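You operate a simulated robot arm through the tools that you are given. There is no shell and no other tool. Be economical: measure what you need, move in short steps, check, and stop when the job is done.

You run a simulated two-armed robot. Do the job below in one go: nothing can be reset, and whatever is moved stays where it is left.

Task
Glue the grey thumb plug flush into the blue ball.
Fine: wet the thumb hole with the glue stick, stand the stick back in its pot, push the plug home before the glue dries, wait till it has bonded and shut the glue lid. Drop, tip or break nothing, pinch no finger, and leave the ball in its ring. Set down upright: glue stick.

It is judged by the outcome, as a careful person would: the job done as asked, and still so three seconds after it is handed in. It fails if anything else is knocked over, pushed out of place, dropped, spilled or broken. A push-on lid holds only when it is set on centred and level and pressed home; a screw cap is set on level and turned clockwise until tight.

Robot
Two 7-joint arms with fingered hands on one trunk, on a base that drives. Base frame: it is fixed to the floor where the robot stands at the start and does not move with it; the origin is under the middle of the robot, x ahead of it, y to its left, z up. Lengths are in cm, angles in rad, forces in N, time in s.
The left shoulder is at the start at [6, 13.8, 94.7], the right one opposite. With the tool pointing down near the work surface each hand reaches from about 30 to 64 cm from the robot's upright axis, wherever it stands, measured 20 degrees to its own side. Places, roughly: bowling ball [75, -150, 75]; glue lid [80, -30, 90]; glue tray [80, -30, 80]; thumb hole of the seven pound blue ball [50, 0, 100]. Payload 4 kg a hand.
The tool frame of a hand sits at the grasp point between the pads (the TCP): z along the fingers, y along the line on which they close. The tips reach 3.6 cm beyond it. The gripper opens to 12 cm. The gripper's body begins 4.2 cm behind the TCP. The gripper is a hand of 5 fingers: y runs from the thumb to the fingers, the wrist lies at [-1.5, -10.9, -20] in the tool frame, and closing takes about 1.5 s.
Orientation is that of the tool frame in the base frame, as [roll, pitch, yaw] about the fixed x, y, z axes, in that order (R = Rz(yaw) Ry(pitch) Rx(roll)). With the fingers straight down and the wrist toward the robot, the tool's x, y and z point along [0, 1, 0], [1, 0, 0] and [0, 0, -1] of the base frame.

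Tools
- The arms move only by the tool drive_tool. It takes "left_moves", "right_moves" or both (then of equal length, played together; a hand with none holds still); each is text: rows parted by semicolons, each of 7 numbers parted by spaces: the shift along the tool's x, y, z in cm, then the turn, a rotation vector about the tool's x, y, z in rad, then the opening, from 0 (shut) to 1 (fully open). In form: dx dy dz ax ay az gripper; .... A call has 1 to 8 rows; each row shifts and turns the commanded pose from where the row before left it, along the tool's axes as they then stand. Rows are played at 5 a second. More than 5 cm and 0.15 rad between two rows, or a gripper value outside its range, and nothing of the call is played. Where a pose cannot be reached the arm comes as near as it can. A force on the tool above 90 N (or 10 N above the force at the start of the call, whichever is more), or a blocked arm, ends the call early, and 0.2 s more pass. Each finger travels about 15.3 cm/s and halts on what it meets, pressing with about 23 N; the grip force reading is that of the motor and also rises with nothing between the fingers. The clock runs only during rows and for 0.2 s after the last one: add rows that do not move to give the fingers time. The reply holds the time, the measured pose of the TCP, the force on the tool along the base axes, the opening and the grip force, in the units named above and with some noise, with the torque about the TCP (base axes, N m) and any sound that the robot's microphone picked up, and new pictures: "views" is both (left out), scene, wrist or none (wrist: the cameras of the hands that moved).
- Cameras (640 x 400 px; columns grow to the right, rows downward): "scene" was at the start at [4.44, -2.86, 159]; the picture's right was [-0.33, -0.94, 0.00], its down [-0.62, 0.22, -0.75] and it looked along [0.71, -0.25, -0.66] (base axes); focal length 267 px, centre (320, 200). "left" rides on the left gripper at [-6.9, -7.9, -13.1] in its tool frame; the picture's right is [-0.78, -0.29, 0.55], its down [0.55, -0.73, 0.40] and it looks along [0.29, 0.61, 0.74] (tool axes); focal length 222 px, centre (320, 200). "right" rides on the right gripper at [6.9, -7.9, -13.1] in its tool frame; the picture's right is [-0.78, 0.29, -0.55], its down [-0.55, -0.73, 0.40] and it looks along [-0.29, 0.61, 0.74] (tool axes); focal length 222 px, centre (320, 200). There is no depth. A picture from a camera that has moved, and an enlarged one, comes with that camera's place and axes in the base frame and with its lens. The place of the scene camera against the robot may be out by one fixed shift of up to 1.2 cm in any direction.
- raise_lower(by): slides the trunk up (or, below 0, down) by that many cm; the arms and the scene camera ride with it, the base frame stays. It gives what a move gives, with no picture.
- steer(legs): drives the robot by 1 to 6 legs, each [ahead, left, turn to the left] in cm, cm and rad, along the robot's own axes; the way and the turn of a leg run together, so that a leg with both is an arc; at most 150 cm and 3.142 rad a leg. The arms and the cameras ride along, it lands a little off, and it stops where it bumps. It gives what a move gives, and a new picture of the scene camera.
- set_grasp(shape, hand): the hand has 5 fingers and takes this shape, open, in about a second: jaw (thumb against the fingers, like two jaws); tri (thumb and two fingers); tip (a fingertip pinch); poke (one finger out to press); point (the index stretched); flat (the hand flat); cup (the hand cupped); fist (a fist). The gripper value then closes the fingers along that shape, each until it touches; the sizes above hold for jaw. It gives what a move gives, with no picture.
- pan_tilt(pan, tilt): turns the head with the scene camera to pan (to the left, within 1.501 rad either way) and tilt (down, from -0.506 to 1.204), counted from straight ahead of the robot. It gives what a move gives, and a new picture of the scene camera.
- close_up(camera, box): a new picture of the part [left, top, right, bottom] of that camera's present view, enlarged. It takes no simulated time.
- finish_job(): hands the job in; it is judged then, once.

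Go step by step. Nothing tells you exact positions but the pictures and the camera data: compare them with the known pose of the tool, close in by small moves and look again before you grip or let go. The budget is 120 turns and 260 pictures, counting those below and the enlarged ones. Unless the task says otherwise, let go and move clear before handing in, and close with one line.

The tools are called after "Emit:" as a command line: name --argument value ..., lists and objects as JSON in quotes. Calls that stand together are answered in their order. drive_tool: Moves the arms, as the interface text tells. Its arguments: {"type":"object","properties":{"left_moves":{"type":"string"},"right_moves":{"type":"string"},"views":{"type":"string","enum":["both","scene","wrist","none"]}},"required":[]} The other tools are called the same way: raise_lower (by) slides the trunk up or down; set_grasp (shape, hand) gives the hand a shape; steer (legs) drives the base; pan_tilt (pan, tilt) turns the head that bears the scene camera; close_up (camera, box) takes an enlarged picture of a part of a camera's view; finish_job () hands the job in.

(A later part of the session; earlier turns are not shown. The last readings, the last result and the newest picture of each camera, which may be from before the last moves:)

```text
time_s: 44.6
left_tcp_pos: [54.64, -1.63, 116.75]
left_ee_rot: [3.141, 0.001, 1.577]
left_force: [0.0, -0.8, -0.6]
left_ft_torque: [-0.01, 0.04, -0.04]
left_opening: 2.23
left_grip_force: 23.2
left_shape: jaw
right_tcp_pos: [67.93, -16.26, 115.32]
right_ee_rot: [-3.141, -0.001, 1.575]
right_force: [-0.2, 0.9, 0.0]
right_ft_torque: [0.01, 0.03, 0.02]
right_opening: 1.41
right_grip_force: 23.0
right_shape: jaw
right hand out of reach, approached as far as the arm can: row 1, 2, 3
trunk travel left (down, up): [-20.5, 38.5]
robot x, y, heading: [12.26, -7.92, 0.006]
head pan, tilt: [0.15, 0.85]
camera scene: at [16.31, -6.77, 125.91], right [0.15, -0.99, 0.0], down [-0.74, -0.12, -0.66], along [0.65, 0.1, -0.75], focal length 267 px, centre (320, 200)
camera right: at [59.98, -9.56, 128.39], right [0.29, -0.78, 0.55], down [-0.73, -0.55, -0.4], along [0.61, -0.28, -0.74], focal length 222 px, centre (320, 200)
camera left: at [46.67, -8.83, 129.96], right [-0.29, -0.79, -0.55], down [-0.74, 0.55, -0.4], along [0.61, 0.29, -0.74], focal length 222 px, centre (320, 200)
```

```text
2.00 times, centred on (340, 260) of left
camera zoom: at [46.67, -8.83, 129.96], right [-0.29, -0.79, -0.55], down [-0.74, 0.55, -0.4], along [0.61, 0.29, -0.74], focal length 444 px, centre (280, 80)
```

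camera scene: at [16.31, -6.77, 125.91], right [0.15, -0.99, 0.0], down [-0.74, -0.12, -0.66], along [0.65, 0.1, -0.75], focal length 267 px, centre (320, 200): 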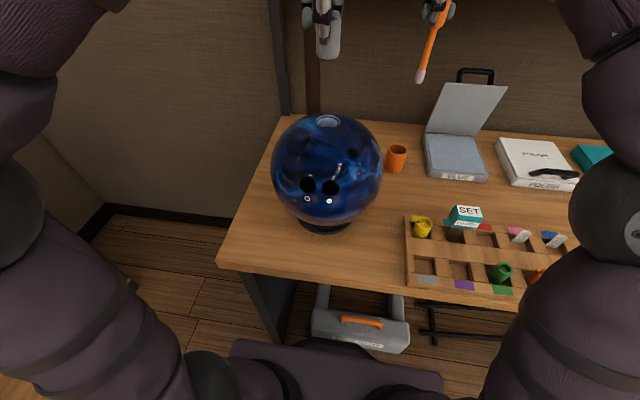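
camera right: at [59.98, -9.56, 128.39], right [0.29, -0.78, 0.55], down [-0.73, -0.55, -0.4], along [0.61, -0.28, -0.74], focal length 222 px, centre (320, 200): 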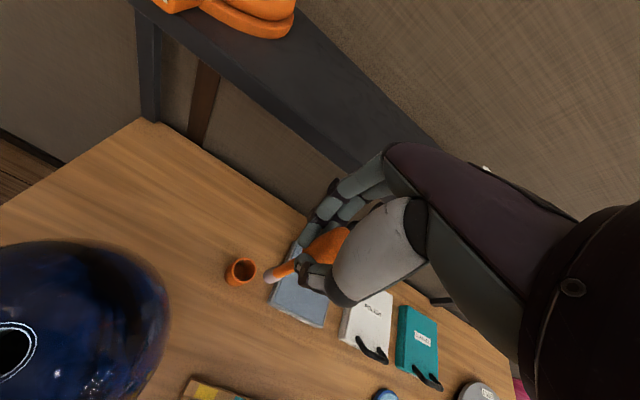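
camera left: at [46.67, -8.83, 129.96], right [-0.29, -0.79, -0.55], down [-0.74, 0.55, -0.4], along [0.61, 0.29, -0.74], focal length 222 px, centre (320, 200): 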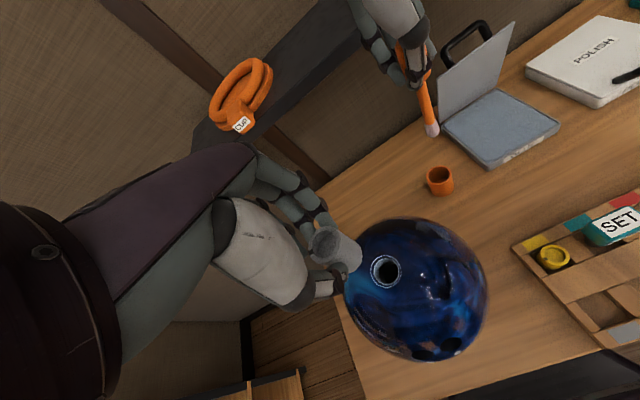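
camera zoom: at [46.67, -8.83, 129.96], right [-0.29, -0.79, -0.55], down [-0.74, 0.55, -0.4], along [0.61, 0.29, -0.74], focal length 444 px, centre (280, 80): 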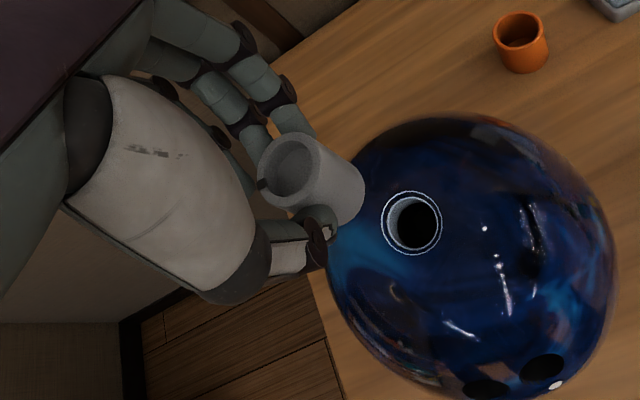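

Right hand hit its reach limit up high; coming lower and outward. The left hand's plug needs ~0.45 cm right to line up; I'll lower it to just above the hole.

Emit:
drive_tool --right_moves "0 0.5 2.5 0 0 0 0.08;-0.3 1 2.5 0 0 0 0.08;-0.4 1 2.5 0 0 0 0.08;0 1 2.5 0 0 0 0.08;0 0.5 0 0 0 0 0.08;0 0 0 0 0 0 0.08" --left_moves "-0.45 -0.1 2 0 0 0 0.1;0 0 2 0 0 0 0.1;0 0 2 0 0 0 0.1;0 0 1.5 0 0 0 0.1;0 0 0 0 0 0 0.1;0 0 0 0 0 0 0.1" --views "none"

Emit:
close_up --camera "right" --box '[180, 180, 360, 360]'

Emit:
close_up --camera "scene" --box '[280, 30, 440, 190]'

Emit:
close_up --camera "left" --box '[260, 180, 420, 340]'

```text
time_s: 46.0
left_tcp_pos: [54.59, -2.09, 109.28]
left_ee_rot: [3.141, 0.001, 1.576]
left_force: [-0.5, -0.1, -0.1]
left_ft_torque: [-0.01, -0.01, 0.0]
left_opening: 2.23
left_grip_force: 23.0
left_shape: jaw
right_tcp_pos: [71.98, -17.11, 105.37]
right_ee_rot: [-3.141, -0.001, 1.576]
right_force: [0.3, -0.8, 0.2]
right_ft_torque: [0.03, -0.03, -0.01]
right_opening: 1.4
right_grip_force: 23.2
right_shape: jaw
trunk travel left (down, up): [-20.5, 38.5]
robot x, y, heading: [12.24, -8.03, 0.007]
head pan, tilt: [0.15, 0.85]
```

```text
2.22 times, centred on (270, 270) of right
camera zoom: at [64.0, -10.23, 118.45], right [0.29, -0.78, 0.55], down [-0.73, -0.55, -0.4], along [0.61, -0.28, -0.74], focal length 494 px, centre (431, 44)
```

zoom: 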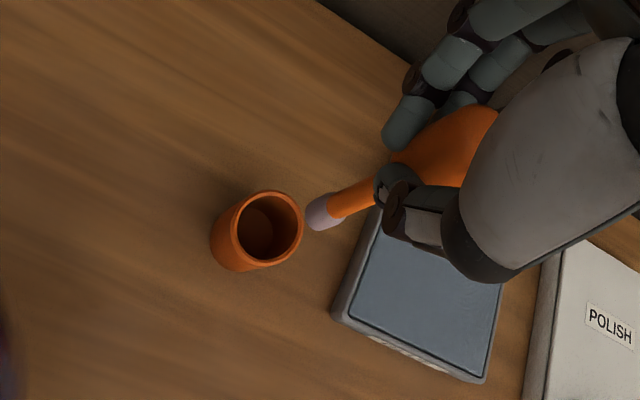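

```text
2.50 times, centred on (360, 110) of scene
camera zoom: at [16.3, -6.79, 125.91], right [0.15, -0.99, 0.0], down [-0.74, -0.12, -0.66], along [0.65, 0.1, -0.75], focal length 667 px, centre (220, 425)
```

zoom: 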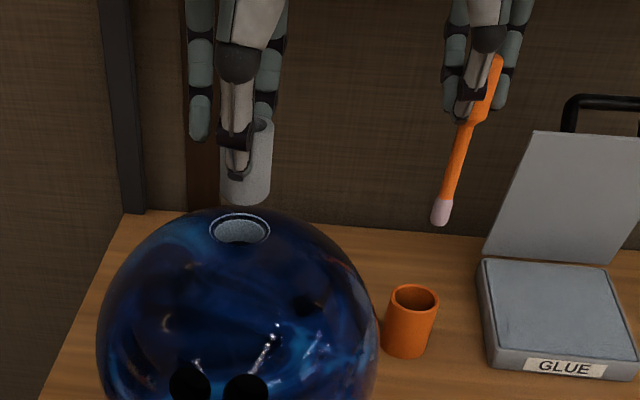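

```text
2.50 times, centred on (340, 260) of left
camera zoom: at [46.58, -9.34, 122.46], right [-0.29, -0.79, -0.55], down [-0.74, 0.55, -0.4], along [0.61, 0.29, -0.74], focal length 555 px, centre (270, 50)
```

zoom: 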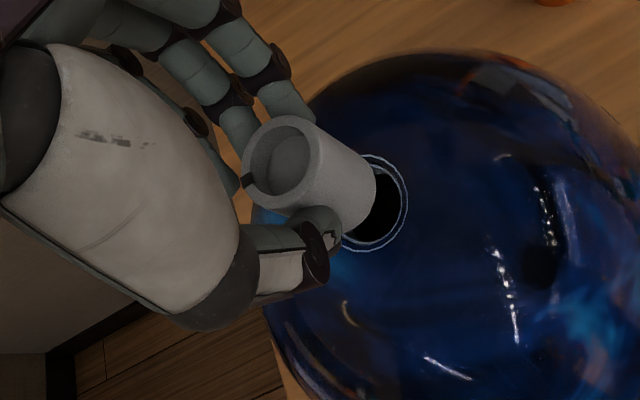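

Both aligned: stick over pot, plug over hole. Lowering both gently.

Emit:
drive_tool --right_moves "0 0 2.5 0 0 0 0.08;0 0 2.5 0 0 0 0.08;0 0 2.5 0 0 0 0.08;0 0 2 0 0 0 0.08;0 0 1.4 0 0 0 0.08;0 0 1 0 0 0 0.08" --left_moves "0.1 0 0.5 0 0 0 0.1;0 0 0.5 0 0 0 0.1;0 0 0.5 0 0 0 0.1;0 0 0.4 0 0 0 0.1;0 0 0.3 0 0 0 0.1;0 0 0.2 0 0 0 0.1" --views "none"

Emit:
close_up --camera "right" --box '[180, 180, 360, 360]'

Emit:
close_up --camera "scene" --box '[280, 50, 440, 210]'

Emit:
close_up --camera "left" --box '[260, 180, 420, 340]'

```text
time_s: 47.5
left_tcp_pos: [54.44, -2.09, 106.96]
left_ee_rot: [-3.141, 0.001, 1.576]
left_force: [0.0, -0.4, 0.9]
left_ft_torque: [0.01, 0.02, 0.02]
left_opening: 2.23
left_grip_force: 23.5
left_shape: jaw
right_tcp_pos: [71.92, -17.12, 93.42]
right_ee_rot: [-3.141, 0.002, 1.574]
right_force: [-0.3, 0.5, -0.6]
right_ft_torque: [0.04, 0.03, 0.0]
right_opening: 1.43
right_grip_force: 22.7
right_shape: jaw
trunk travel left (down, up): [-20.5, 38.5]
robot x, y, heading: [12.3, -7.93, 0.004]
head pan, tilt: [0.15, 0.85]
```

```text
2.22 times, centred on (270, 270) of right
camera zoom: at [63.98, -10.32, 106.52], right [0.29, -0.78, 0.55], down [-0.73, -0.55, -0.4], along [0.61, -0.28, -0.74], focal length 494 px, centre (431, 44)
```

zoom: 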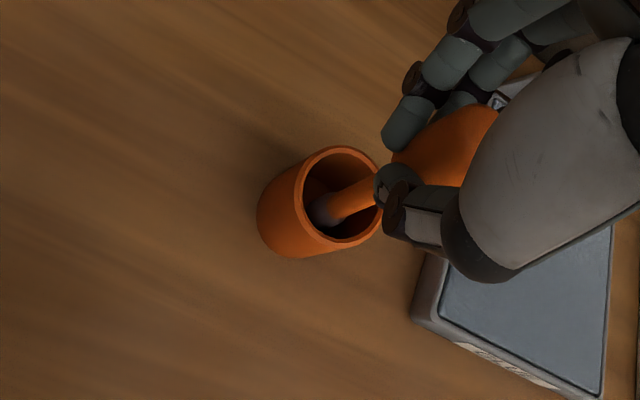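

```text
2.50 times, centred on (360, 130) of scene
camera zoom: at [16.3, -6.79, 125.91], right [0.15, -0.99, 0.0], down [-0.74, -0.12, -0.66], along [0.65, 0.1, -0.75], focal length 667 px, centre (220, 375)
```

zoom: 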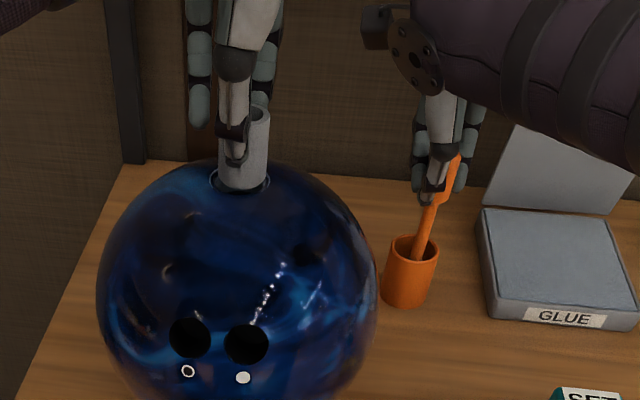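

```text
2.50 times, centred on (340, 260) of left
camera zoom: at [46.56, -9.25, 120.1], right [-0.29, -0.79, -0.55], down [-0.74, 0.55, -0.4], along [0.61, 0.29, -0.74], focal length 555 px, centre (270, 50)
```

zoom: 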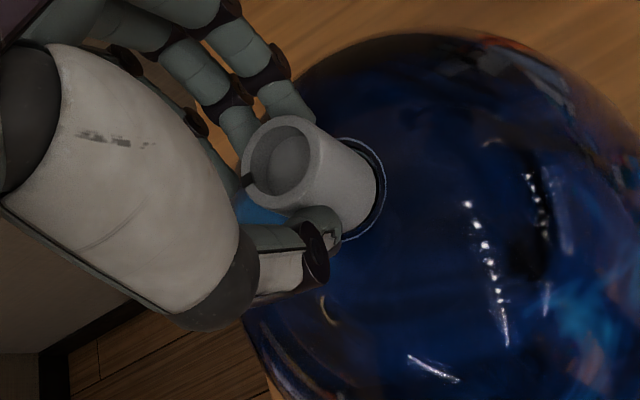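

Emit:
drive_tool --right_moves "0 0 0.5 0 0 0 0.08;0 0 0.5 0 0 0 0.08;0 0 0.4 0 0 0 0.08;0 0 0.2 0 0 0 0.08;0 0 0 0 0 0 0.08" --left_moves "0.05 0 0.3 0 0 0 0.1;0 0 0.3 0 0 0 0.1;0 0 0.3 0 0 0 0.1;0 0 0.2 0 0 0 0.1;0 0 0 0 0 0 0.1" --views "none"

Emit:
close_up --camera "scene" --box '[280, 50, 440, 210]'

Emit:
close_up --camera "left" --box '[260, 180, 420, 340]'

Emit:
close_up --camera "right" --box '[180, 180, 360, 360]'

```text
time_s: 48.6
left_tcp_pos: [54.5, -1.94, 105.94]
left_ee_rot: [3.138, 0.002, 1.577]
left_force: [3.5, 2.0, 23.5]
left_ft_torque: [0.04, 0.03, 0.01]
left_opening: 2.63
left_grip_force: 23.3
left_shape: jaw
right_tcp_pos: [71.88, -17.02, 91.89]
right_ee_rot: [-3.141, 0.0, 1.577]
right_force: [0.7, 0.0, -0.1]
right_ft_torque: [-0.05, 0.01, -0.03]
right_opening: 1.42
right_grip_force: 23.2
right_shape: jaw
trunk travel left (down, up): [-20.5, 38.5]
robot x, y, heading: [11.78, -7.7, 0.004]
head pan, tilt: [0.15, 0.85]
```

```text
2.50 times, centred on (360, 130) of scene
camera zoom: at [16.24, -6.79, 125.94], right [0.15, -0.99, 0.0], down [-0.74, -0.12, -0.66], along [0.65, 0.1, -0.75], focal length 667 px, centre (220, 375)
```

zoom: 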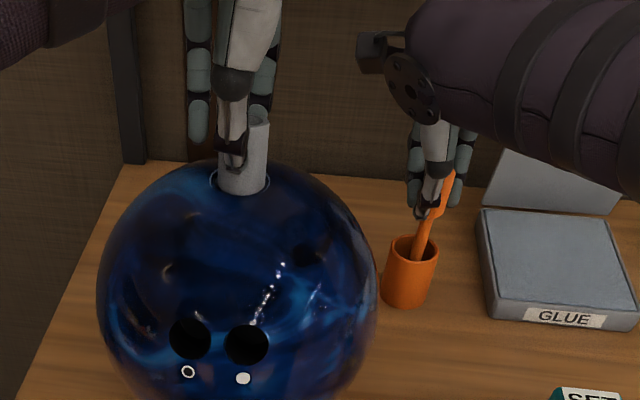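

```text
2.50 times, centred on (340, 260) of left
camera zoom: at [46.49, -9.16, 119.12], right [-0.28, -0.79, -0.55], down [-0.74, 0.54, -0.4], along [0.61, 0.29, -0.73], focal length 555 px, centre (270, 50)
```

zoom: 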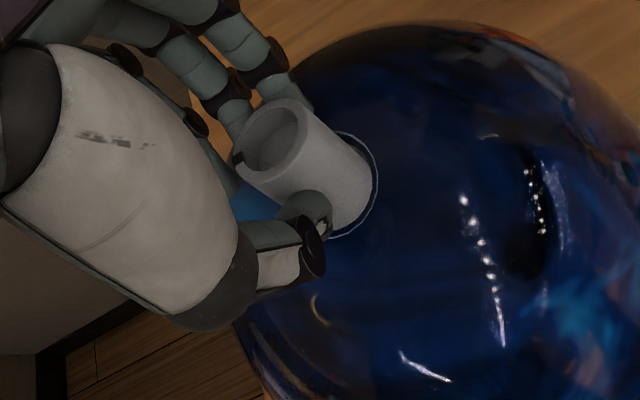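

```text
2.22 times, centred on (270, 270) of right
camera zoom: at [63.92, -10.25, 104.98], right [0.29, -0.78, 0.55], down [-0.73, -0.55, -0.4], along [0.61, -0.28, -0.74], focal length 494 px, centre (431, 44)
```

zoom: 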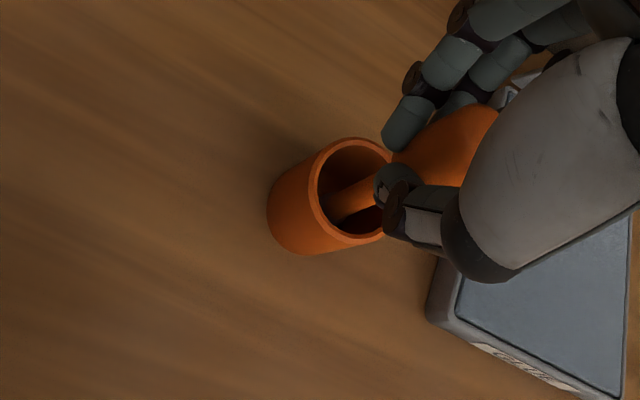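

The plug is touching the rim slightly off-centre (side force suggests it needs to go +x, +y). I'll ease up, shift 0.3/0.2 cm and press lightly; the right hand seats and releases the stick in its pot.

Emit:
drive_tool --left_moves "0 0 -0.7 0 0 0 0.1;0.15 0.25 -0.1 0 0 0 0.1;0 0 0.3 0 0 0 0.1;0 0 0.3 0 0 0 0.1;0 0 0.3 0 0 0 0.1;0 0 0 0 0 0 0.1" --right_moves "0 0 0.25 0 0 0 0.08;0 0 0.25 0 0 0 0.08;0 0 0 0 0 0 0.08;0 0 0 0 0 0 0.2;0 0 0 0 0 0 0.3;0 0 0 0 0 0 0.45" --views "none"

Emit:
close_up --camera "scene" --box '[280, 50, 440, 210]'

Emit:
close_up --camera "left" --box '[260, 180, 420, 340]'

Emit:
close_up --camera "right" --box '[180, 180, 360, 360]'

```text
time_s: 50.0
left_tcp_pos: [54.71, -1.8, 105.61]
left_ee_rot: [3.142, 0.001, 1.575]
left_force: [-0.2, 0.1, -0.2]
left_ft_torque: [-0.01, 0.0, 0.0]
left_opening: 2.33
left_grip_force: 22.7
left_shape: jaw
right_tcp_pos: [71.94, -16.98, 91.26]
right_ee_rot: [-3.14, 0.001, 1.576]
right_force: [-1.0, 0.5, 0.3]
right_ft_torque: [0.0, 0.01, 0.0]
right_opening: 5.37
right_grip_force: 0.1
right_shape: jaw
trunk travel left (down, up): [-20.5, 38.5]
robot x, y, heading: [12.3, -7.83, 0.004]
head pan, tilt: [0.15, 0.85]
```

```text
2.50 times, centred on (360, 130) of scene
camera zoom: at [16.29, -6.79, 125.91], right [0.15, -0.99, 0.0], down [-0.74, -0.12, -0.66], along [0.65, 0.1, -0.75], focal length 667 px, centre (220, 375)
```

zoom: 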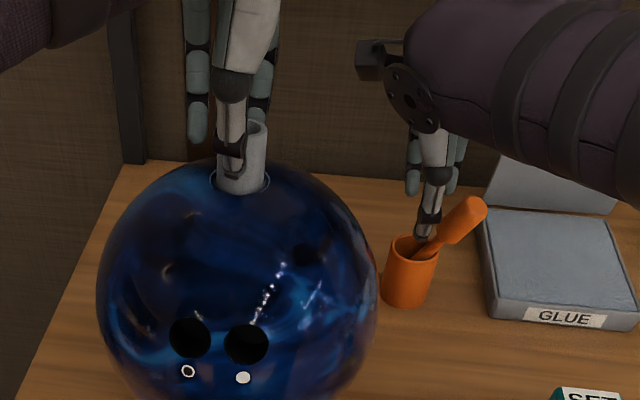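

```text
2.50 times, centred on (340, 260) of left
camera zoom: at [46.85, -9.06, 118.84], right [-0.29, -0.79, -0.55], down [-0.74, 0.55, -0.4], along [0.61, 0.29, -0.74], focal length 555 px, centre (270, 50)
```

zoom: 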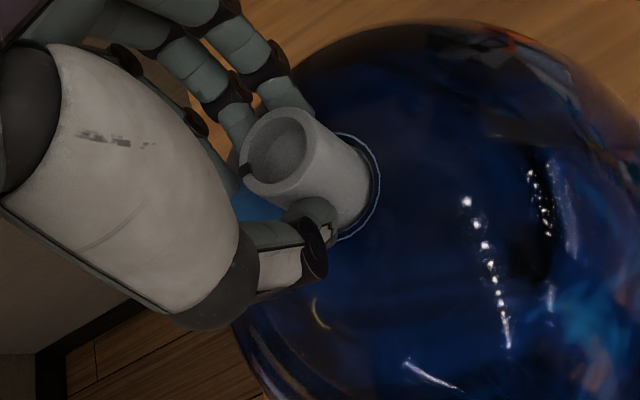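

```text
2.22 times, centred on (270, 270) of right
camera zoom: at [63.98, -10.25, 104.43], right [0.29, -0.78, 0.55], down [-0.73, -0.55, -0.4], along [0.61, -0.28, -0.74], focal length 494 px, centre (431, 44)
```

zoom: 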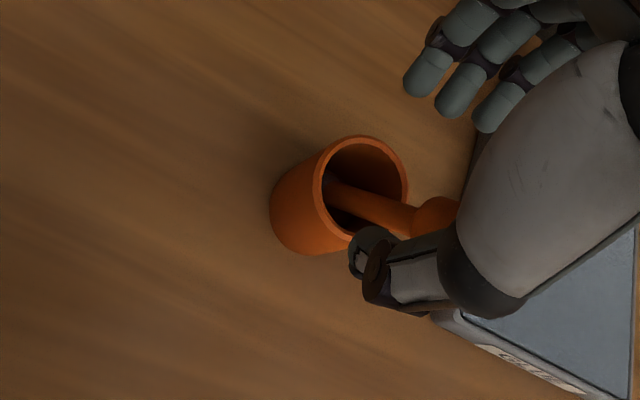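

The plug now moves freely (no force) – it seems to have entered. Pressing on in small steps; right hand just holds still for now.

Emit:
drive_tool --left_moves "0 0 0.3 0 0 0 0.1;0 0 0.3 0 0 0 0.1;0 0 0.3 0 0 0 0.1;0 0 0.3 0 0 0 0.1;0 0 0 0 0 0 0.1" --views "none"

Emit:
close_up --camera "scene" --box '[280, 50, 440, 210]'

Emit:
close_up --camera "left" --box '[260, 180, 420, 340]'

```text
time_s: 51.2
left_tcp_pos: [54.69, -1.88, 104.5]
left_ee_rot: [-3.141, -0.001, 1.574]
left_force: [0.1, -0.2, 1.8]
left_ft_torque: [-0.01, -0.01, -0.05]
left_opening: 2.33
left_grip_force: 22.8
left_shape: jaw
right_tcp_pos: [71.8, -17.01, 91.32]
right_ee_rot: [-3.141, 0.001, 1.576]
right_force: [0.2, -0.3, -0.2]
right_ft_torque: [0.0, 0.01, -0.01]
right_opening: 5.39
right_grip_force: 0.1
right_shape: jaw
trunk travel left (down, up): [-20.5, 38.5]
robot x, y, heading: [11.76, -7.96, 0.004]
head pan, tilt: [0.15, 0.85]
```

```text
2.50 times, centred on (360, 130) of scene
camera zoom: at [16.29, -6.79, 125.92], right [0.15, -0.99, 0.0], down [-0.74, -0.12, -0.66], along [0.65, 0.1, -0.75], focal length 667 px, centre (220, 375)
```

zoom: 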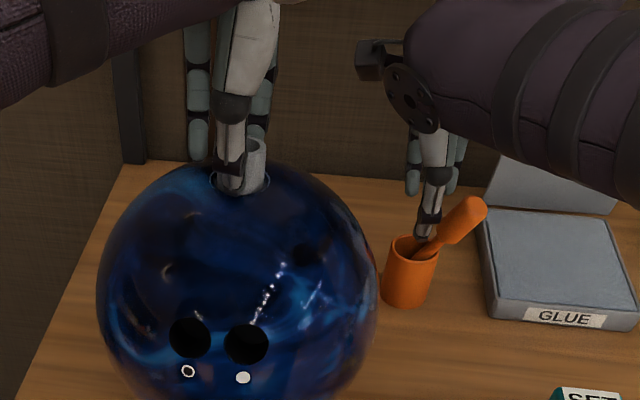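

```text
2.50 times, centred on (340, 260) of left
camera zoom: at [46.79, -9.05, 117.69], right [-0.29, -0.79, -0.55], down [-0.74, 0.55, -0.4], along [0.61, 0.29, -0.74], focal length 555 px, centre (270, 50)
```

zoom: 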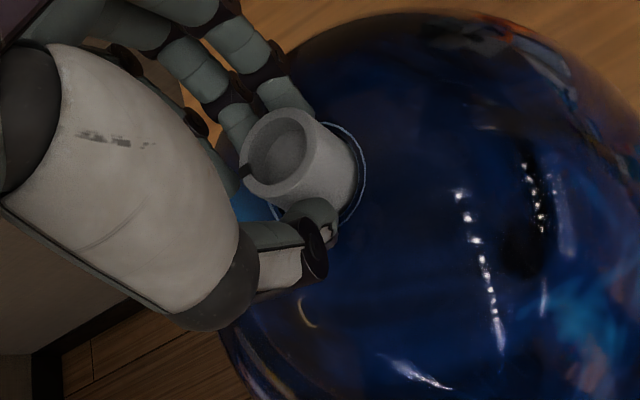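

The plug is ~2 cm in. I'll release it, raise the left hand, and close the fingers to make a broad pusher.

Emit:
drive_tool --left_moves "0 0 0 0 0 0 0.2;0 0 0 0 0 0 0.35;0 0 -1 0 0 0 0.4;0 0 -2 0 0 0 0.4;0 0 -2 0 0 0 0.2;0 0 0 0 0 0 0;0 0 0 0 0 0 0;0 0 0 0 0 0 0" --views "none"

Emit:
close_up --camera "scene" --box '[280, 50, 440, 210]'

Emit:
close_up --camera "left" --box '[260, 180, 420, 340]'

```text
time_s: 53.0
left_tcp_pos: [54.63, -1.9, 109.48]
left_ee_rot: [3.141, -0.001, 1.576]
left_force: [0.7, -0.1, 1.0]
left_ft_torque: [0.02, 0.01, 0.04]
left_opening: 0.01
left_grip_force: 23.1
left_shape: jaw
right_tcp_pos: [71.92, -17.1, 91.38]
right_ee_rot: [-3.142, 0.0, 1.576]
right_force: [0.3, -0.1, -0.1]
right_ft_torque: [0.01, 0.01, 0.02]
right_opening: 5.39
right_grip_force: 0.0
right_shape: jaw
trunk travel left (down, up): [-20.5, 38.5]
robot x, y, heading: [12.25, -8.19, 0.001]
head pan, tilt: [0.15, 0.85]
```

```text
2.50 times, centred on (360, 130) of scene
camera zoom: at [16.3, -6.79, 125.91], right [0.15, -0.99, 0.0], down [-0.74, -0.12, -0.66], along [0.65, 0.1, -0.75], focal length 667 px, centre (220, 375)
```

zoom: 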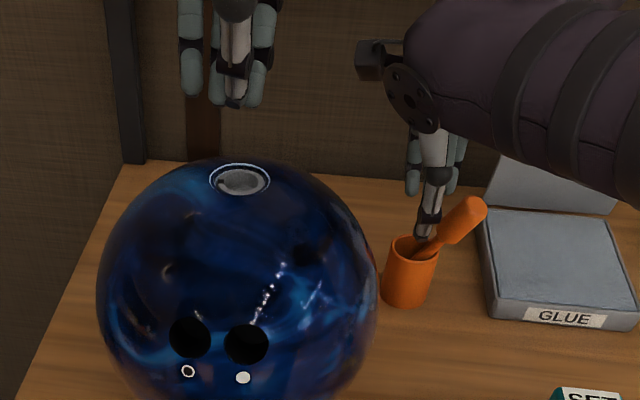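

```text
2.50 times, centred on (340, 260) of left
camera zoom: at [46.81, -9.06, 122.71], right [-0.29, -0.79, -0.55], down [-0.74, 0.55, -0.4], along [0.61, 0.29, -0.74], focal length 555 px, centre (270, 50)
```

zoom: 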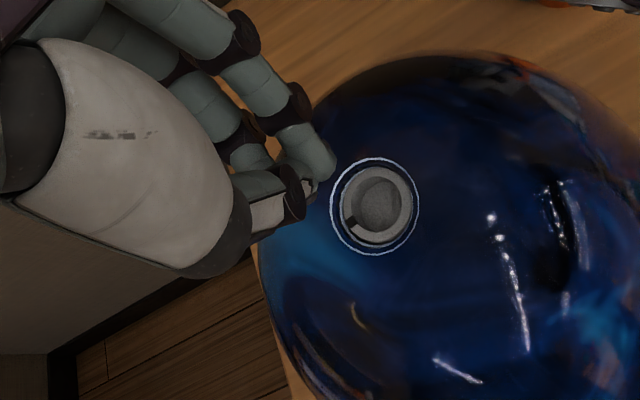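

The plug slid down on its own when released; it looks almost flush. Zooming in.

Emit:
close_up --camera "left" --box '[335, 215, 395, 275]'

Emit:
close_up --camera "scene" --box '[350, 105, 400, 145]'

Emit:
close_up --camera "scene" --box '[310, 100, 360, 140]'

```text
6.67 times, centred on (365, 245) of left
camera zoom: at [46.81, -9.06, 122.71], right [-0.29, -0.79, -0.55], down [-0.74, 0.55, -0.4], along [0.61, 0.29, -0.74], focal length 1481 px, centre (20, -100)
```

zoom: 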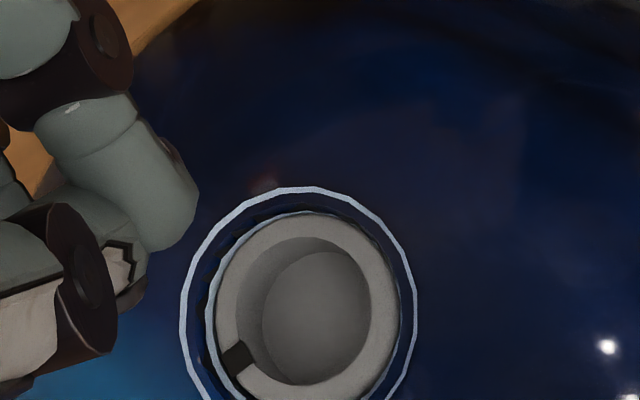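

```text
10.00 times, centred on (375, 125) of scene
camera zoom: at [16.3, -6.79, 125.91], right [0.15, -0.99, 0.0], down [-0.74, -0.12, -0.66], along [0.65, 0.1, -0.75], focal length 2667 px, centre (-230, 950)
```

zoom: 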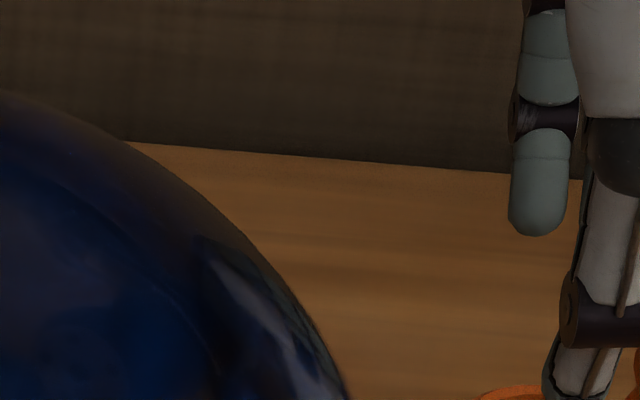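

```text
10.00 times, centred on (335, 120) of scene
camera zoom: at [16.3, -6.79, 125.91], right [0.15, -0.99, 0.0], down [-0.74, -0.12, -0.66], along [0.65, 0.1, -0.75], focal length 2667 px, centre (170, 1000)
```

zoom: 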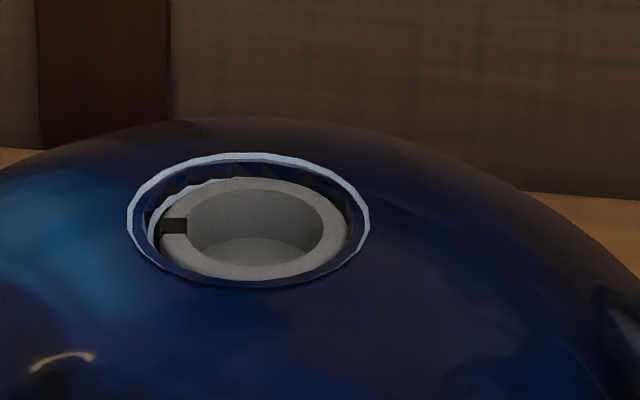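

It looks close to flush but maybe slightly proud/tilted. I'll press it home with thumb and fingertips spread to the rim's width, in small steps watching force.

Emit:
drive_tool --left_moves "0 0 1 0 0 0 0.13;0 0 1 0 0 0 0.13;0 0 0.8 0 0 0 0.13;0 0 0.5 0 0 0 0.13;0 0 0.3 0 0 0 0.13;0 0 0.2 0 0 0 0.13;0 0 0 0 0 0 0.13" --views "none"

Emit:
close_up --camera "scene" --box '[300, 80, 370, 140]'

Emit:
close_up --camera "left" --box '[280, 200, 380, 300]'

```text
time_s: 54.6
left_tcp_pos: [54.76, -1.88, 105.81]
left_ee_rot: [3.141, 0.001, 1.575]
left_force: [-0.8, 0.2, -0.1]
left_ft_torque: [-0.01, -0.03, -0.02]
left_opening: 1.54
left_grip_force: 0.1
left_shape: jaw
right_tcp_pos: [72.0, -17.11, 91.34]
right_ee_rot: [-3.141, -0.001, 1.576]
right_force: [0.5, 0.8, 0.4]
right_ft_torque: [0.05, -0.01, 0.0]
right_opening: 5.39
right_grip_force: 0.1
right_shape: jaw
trunk travel left (down, up): [-20.5, 38.5]
robot x, y, heading: [12.19, -7.77, 0.005]
head pan, tilt: [0.15, 0.85]
```

```text
6.67 times, centred on (335, 110) of scene
camera zoom: at [16.3, -6.79, 125.91], right [0.15, -0.99, 0.0], down [-0.74, -0.12, -0.66], along [0.65, 0.1, -0.75], focal length 1778 px, centre (220, 800)
```

zoom: 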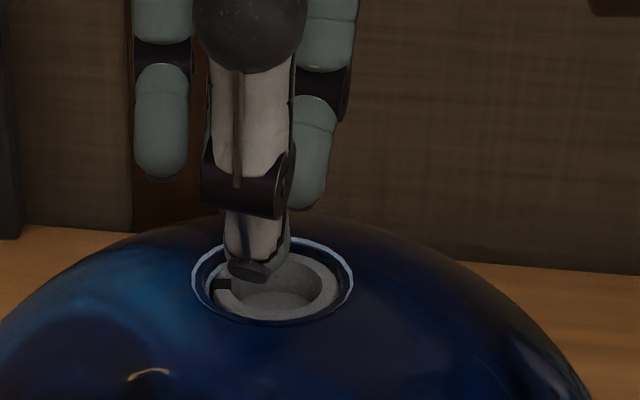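

```text
4.00 times, centred on (330, 250) of left
camera zoom: at [46.82, -9.05, 118.9], right [-0.29, -0.79, -0.55], down [-0.74, 0.55, -0.4], along [0.61, 0.29, -0.74], focal length 888 px, centre (280, 0)
```

zoom: 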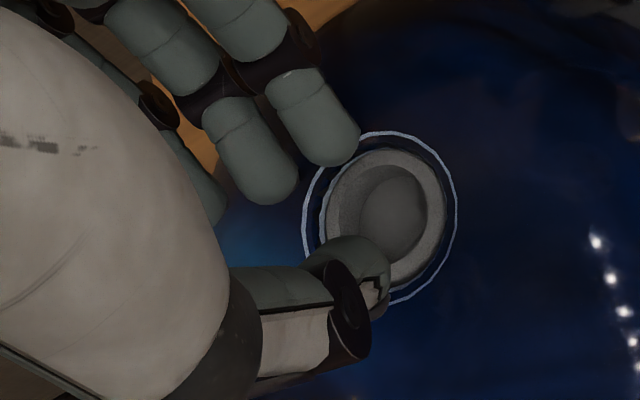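

Emit:
drive_tool --left_moves "-0.2 0 0.2 0 0 0 0.13;0 0 0.2 0 0 0 0.13;0 0 0.2 0 0 0 0.13;0 0 0.2 0 0 0 0.13;0 0 0 0 0 0 0.13" --views "none"

Emit:
close_up --camera "left" --box '[280, 200, 380, 300]'

Emit:
close_up --camera "scene" --box '[300, 80, 370, 140]'

```text
time_s: 55.9
left_tcp_pos: [54.77, -2.05, 104.9]
left_ee_rot: [3.141, 0.0, 1.577]
left_force: [0.0, -0.8, 0.3]
left_ft_torque: [-0.01, 0.03, 0.0]
left_opening: 1.55
left_grip_force: 0.2
left_shape: jaw
right_tcp_pos: [72.01, -17.05, 91.3]
right_ee_rot: [3.141, -0.001, 1.575]
right_force: [0.8, -0.6, -0.6]
right_ft_torque: [-0.04, 0.02, -0.01]
right_opening: 5.38
right_grip_force: 0.0
right_shape: jaw
trunk travel left (down, up): [-20.5, 38.5]
robot x, y, heading: [12.36, -7.84, 0.004]
head pan, tilt: [0.15, 0.85]
```

```text
4.00 times, centred on (330, 250) of left
camera zoom: at [46.78, -9.25, 118.08], right [-0.29, -0.79, -0.55], down [-0.74, 0.55, -0.4], along [0.61, 0.29, -0.74], focal length 888 px, centre (280, 0)
```

zoom: 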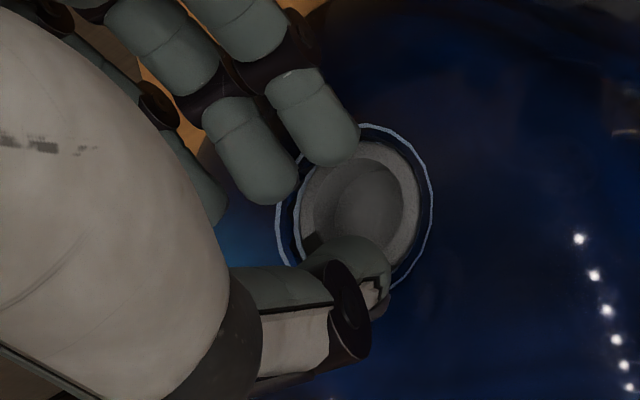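

```text
6.67 times, centred on (335, 110) of scene
camera zoom: at [16.3, -6.79, 125.91], right [0.15, -0.99, 0.0], down [-0.74, -0.12, -0.66], along [0.65, 0.1, -0.75], focal length 1778 px, centre (220, 800)
```

zoom: 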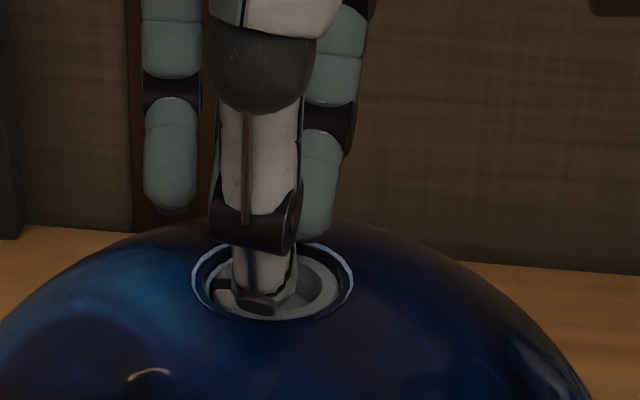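

Emit:
drive_tool --left_moves "0 0 0.2 0 0 0 0.13;0 0 0.2 0 0 0 0.13;0 0 0.2 0 0 0 0.13;0 0 0 0 0 0 0.13" --views "none"

Emit:
close_up --camera "left" --box '[280, 200, 380, 300]'

Emit:
close_up --camera "scene" --box '[300, 80, 370, 140]'

```text
time_s: 56.9
left_tcp_pos: [54.71, -2.17, 104.46]
left_ee_rot: [3.141, 0.003, 1.575]
left_force: [-1.6, 0.0, 8.7]
left_ft_torque: [0.01, 0.2, 0.02]
left_opening: 1.61
left_grip_force: 0.1
left_shape: jaw
right_tcp_pos: [71.8, -17.16, 91.31]
right_ee_rot: [3.142, 0.0, 1.575]
right_force: [0.5, 0.1, 0.1]
right_ft_torque: [0.04, 0.0, 0.02]
right_opening: 5.37
right_grip_force: 0.0
right_shape: jaw
trunk travel left (down, up): [-20.5, 38.5]
robot x, y, heading: [11.84, -8.02, 0.001]
head pan, tilt: [0.15, 0.85]
```

```text
4.00 times, centred on (330, 250) of left
camera zoom: at [46.73, -9.26, 117.56], right [-0.29, -0.79, -0.55], down [-0.74, 0.55, -0.4], along [0.61, 0.29, -0.74], focal length 888 px, centre (280, 0)
```

zoom: 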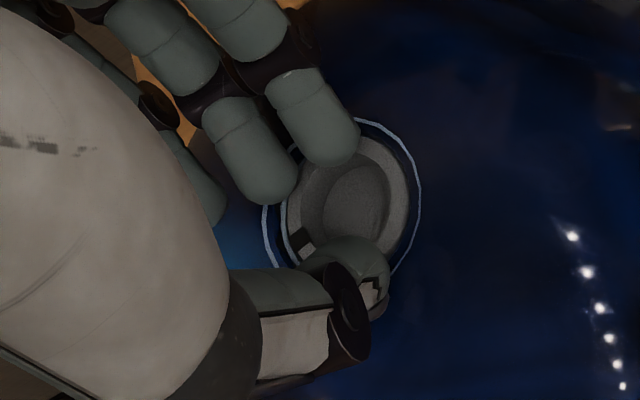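

```text
6.67 times, centred on (335, 110) of scene
camera zoom: at [16.24, -6.8, 125.93], right [0.15, -0.99, 0.0], down [-0.74, -0.12, -0.66], along [0.65, 0.1, -0.75], focal length 1778 px, centre (220, 800)
```

zoom: 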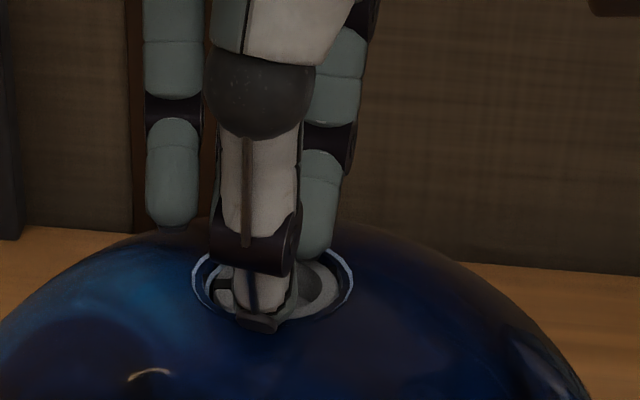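

Contact (9 N). Pressing a bit more firmly.

Emit:
drive_tool --left_moves "0 0.2 0.2 0 0 0 0.13;0 0 0.3 0 0 0 0.13;0 0 0.3 0 0 0 0.13;0 0 0 0 0 0 0.13;0 0 0 0 0 0 0.13" --views "none"

Emit:
drive_tool --left_moves "0 0 -1 0 0 0 0.13;0 0 -1.5 0 0 0 0.13;0 0 -2 0 0 0 0.13;0 0 -1 0 0 0 0.13" --views "none"

Emit:
close_up --camera "left" --box '[330, 200, 400, 270]'

Emit:
close_up --camera "scene" --box '[310, 100, 360, 140]'

```text
time_s: 58.0
left_tcp_pos: [54.78, -2.23, 104.34]
left_ee_rot: [3.126, 0.007, 1.575]
left_force: [-7.8, -4.9, 62.5]
left_ft_torque: [-0.08, 1.05, 0.03]
left_opening: 2.23
left_grip_force: 0.1
left_shape: jaw
right_tcp_pos: [71.82, -17.17, 91.51]
right_ee_rot: [3.139, 0.0, 1.575]
right_force: [-0.1, -0.4, -0.8]
right_ft_torque: [0.02, 0.01, 0.04]
right_opening: 5.39
right_grip_force: 0.0
right_shape: jaw
trunk travel left (down, up): [-20.5, 38.5]
robot x, y, heading: [12.33, -8.34, 0.009]
head pan, tilt: [0.15, 0.85]
```

```text
time_s: 59.0
left_tcp_pos: [54.9, -1.96, 108.97]
left_ee_rot: [-3.139, -0.001, 1.576]
left_force: [-0.4, -0.9, 0.1]
left_ft_torque: [0.0, 0.0, 0.02]
left_opening: 1.57
left_grip_force: 0.0
left_shape: jaw
right_tcp_pos: [71.76, -17.03, 91.37]
right_ee_rot: [-3.142, 0.0, 1.576]
right_force: [0.3, -0.2, 0.6]
right_ft_torque: [-0.02, -0.01, -0.02]
right_opening: 5.37
right_grip_force: 0.2
right_shape: jaw
trunk travel left (down, up): [-20.5, 38.5]
robot x, y, heading: [11.97, -8.06, 0.003]
head pan, tilt: [0.15, 0.85]
```

```text
5.71 times, centred on (365, 235) of left
camera zoom: at [47.05, -9.24, 122.15], right [-0.29, -0.79, -0.55], down [-0.74, 0.55, -0.4], along [0.61, 0.29, -0.74], focal length 1269 px, centre (63, 0)
```

zoom: 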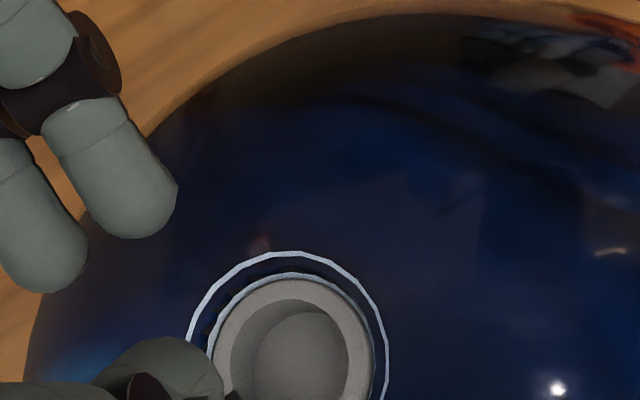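

```text
10.00 times, centred on (335, 120) of scene
camera zoom: at [16.3, -6.79, 125.9], right [0.15, -0.99, 0.0], down [-0.74, -0.12, -0.66], along [0.65, 0.1, -0.75], focal length 2667 px, centre (170, 1000)
```

zoom: 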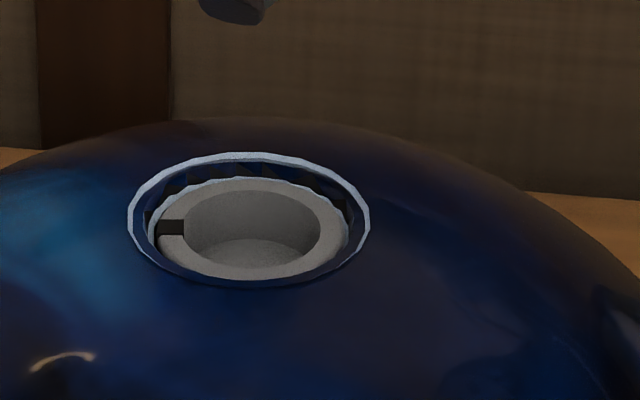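

The plug is pressed home and level. While it bonds, I'll raise the left hand away and inspect the stick in its pot.

Emit:
drive_tool --left_moves "0 0 -3 0 0 0 0.3;1 -0.5 -3 0 0 0 0.3;3 -1 -2 0 0 0 0.3;3 -1 0 0 0 0 0.3;3 -1 0 0 0 0 0.3;3 -1 0 0 0 0 0.3" --views "scene"

Emit:
close_up --camera "right" --box '[220, 160, 400, 340]'

Emit:
close_up --camera "scene" --box '[370, 90, 450, 190]'

Emit:
close_up --camera "left" --box '[320, 60, 640, 300]'

```text
time_s: 60.5
left_tcp_pos: [50.38, 11.07, 116.89]
left_ee_rot: [3.141, 0.001, 1.576]
left_force: [0.7, 0.3, 0.7]
left_ft_torque: [0.02, -0.02, 0.01]
left_opening: 3.57
left_grip_force: 0.0
left_shape: jaw
right_tcp_pos: [72.01, -17.06, 91.34]
right_ee_rot: [-3.141, 0.0, 1.575]
right_force: [-0.7, 0.7, -0.1]
right_ft_torque: [0.05, 0.05, -0.02]
right_opening: 5.36
right_grip_force: 0.0
right_shape: jaw
trunk travel left (down, up): [-20.5, 38.5]
robot x, y, heading: [11.83, -8.41, 0.003]
head pan, tilt: [0.15, 0.85]
camera scene: at [16.29, -6.79, 125.91], right [0.15, -0.99, 0.0], down [-0.74, -0.12, -0.66], along [0.65, 0.1, -0.75], focal length 267 px, centre (320, 200)
```

scene: 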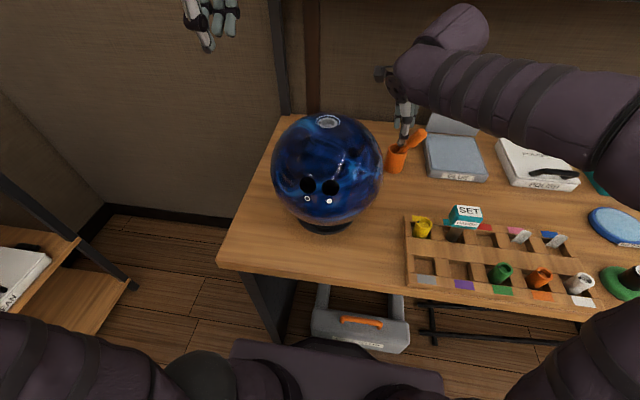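

```text
2.22 times, centred on (310, 250) of right
camera zoom: at [63.97, -10.25, 104.43], right [0.29, -0.78, 0.55], down [-0.73, -0.55, -0.4], along [0.61, -0.28, -0.74], focal length 494 px, centre (342, 89)
```

zoom: 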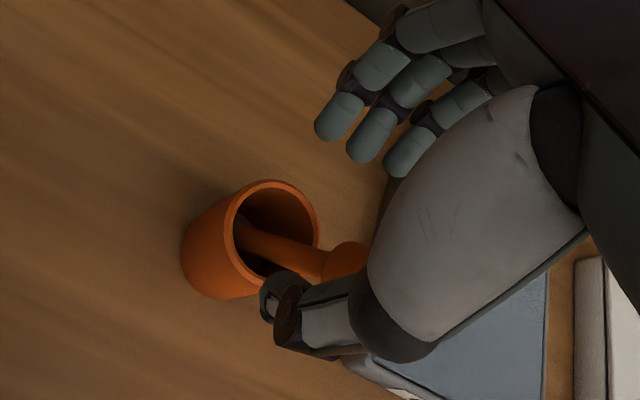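

```text
4.00 times, centred on (410, 140) of scene
camera zoom: at [16.29, -6.79, 125.91], right [0.15, -0.99, 0.0], down [-0.74, -0.12, -0.66], along [0.65, 0.1, -0.75], focal length 1067 px, centre (-40, 440)
```

zoom: 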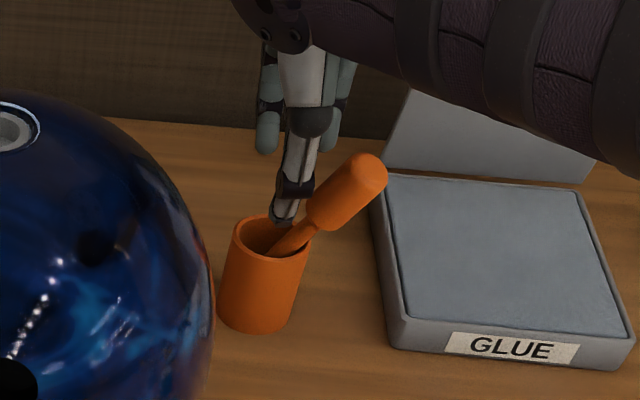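

```text
1.67 times, centred on (480, 180) of left
camera zoom: at [42.42, 3.8, 130.08], right [-0.29, -0.79, -0.55], down [-0.74, 0.55, -0.4], along [0.61, 0.29, -0.74], focal length 370 px, centre (53, 233)
```

zoom: 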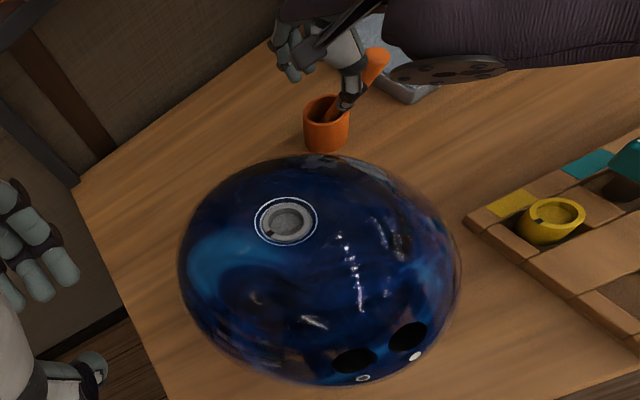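

The stick leans about 30° against the rim; I want it properly upright as at the start. I'll raise the right hand, tilt it to match the stick, regrip and restand it.

Emit:
drive_tool --right_moves "0 0 -3 0 0 0 0.45;0 0 -3 0 0 0 0.45;-3.85 0 0 0 0 0 0.45;-3.85 -0.7 0 0 0 0 0.45;0 0 0 0 0.1375 0 0.45;0 0 0 0 0.1375 0 0.45;0 0 0 0 0.1375 0 0.45;0 0 0 0 0.1375 0 0.45" --views "both"

Emit:
close_up --camera "right" --box '[200, 160, 400, 360]'

Emit:
close_up --camera "scene" --box '[370, 60, 470, 190]'

```text
time_s: 62.2
left_tcp_pos: [50.48, 10.96, 116.98]
left_ee_rot: [3.141, 0.0, 1.578]
left_force: [-0.5, 0.5, 0.5]
left_ft_torque: [-0.03, 0.04, 0.01]
left_opening: 3.56
left_grip_force: 0.0
left_shape: jaw
right_tcp_pos: [71.35, -24.75, 97.38]
right_ee_rot: [3.141, -0.554, 1.576]
right_force: [0.3, 1.1, 0.4]
right_ft_torque: [-0.02, -0.02, 0.0]
right_opening: 5.38
right_grip_force: 0.1
right_shape: jaw
trunk travel left (down, up): [-20.5, 38.5]
robot x, y, heading: [12.06, -7.77, 0.006]
head pan, tilt: [0.15, 0.85]
camera scene: at [16.29, -6.8, 125.91], right [0.15, -0.99, 0.0], down [-0.74, -0.12, -0.66], along [0.65, 0.1, -0.75], focal length 267 px, centre (320, 200)
camera right: at [63.35, -25.83, 112.13], right [0.3, -0.95, 0.05], down [-0.73, -0.26, -0.63], along [0.61, 0.15, -0.78], focal length 222 px, centre (320, 200)
```

scene: 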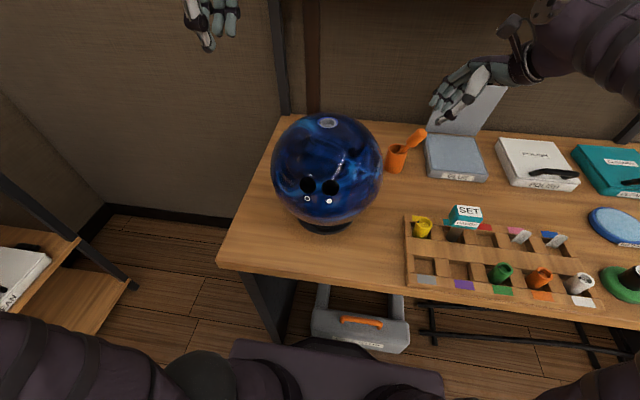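
right: 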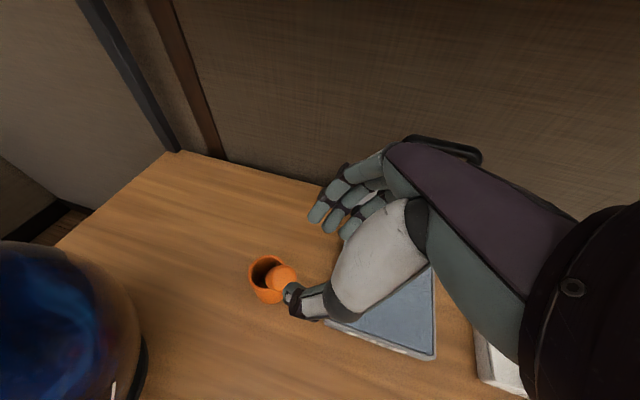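

```text
2.00 times, centred on (300, 260) of right
camera zoom: at [63.35, -25.83, 112.13], right [0.3, -0.95, 0.05], down [-0.73, -0.26, -0.63], along [0.61, 0.15, -0.78], focal length 444 px, centre (360, 80)
```

zoom: 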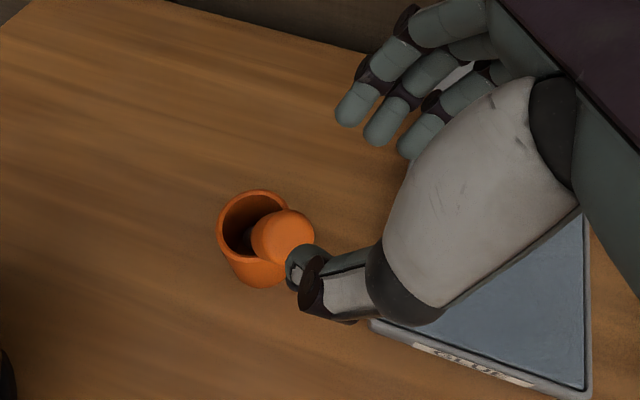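

```text
3.08 times, centred on (420, 125) of scene
camera zoom: at [16.29, -6.8, 125.91], right [0.15, -0.99, 0.0], down [-0.74, -0.12, -0.66], along [0.65, 0.1, -0.75], focal length 821 px, centre (12, 431)
```

zoom: 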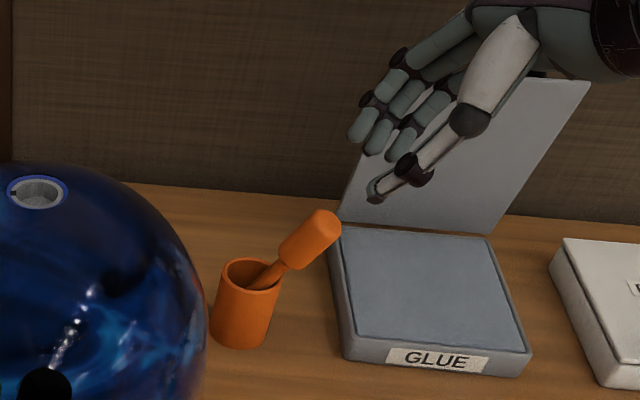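

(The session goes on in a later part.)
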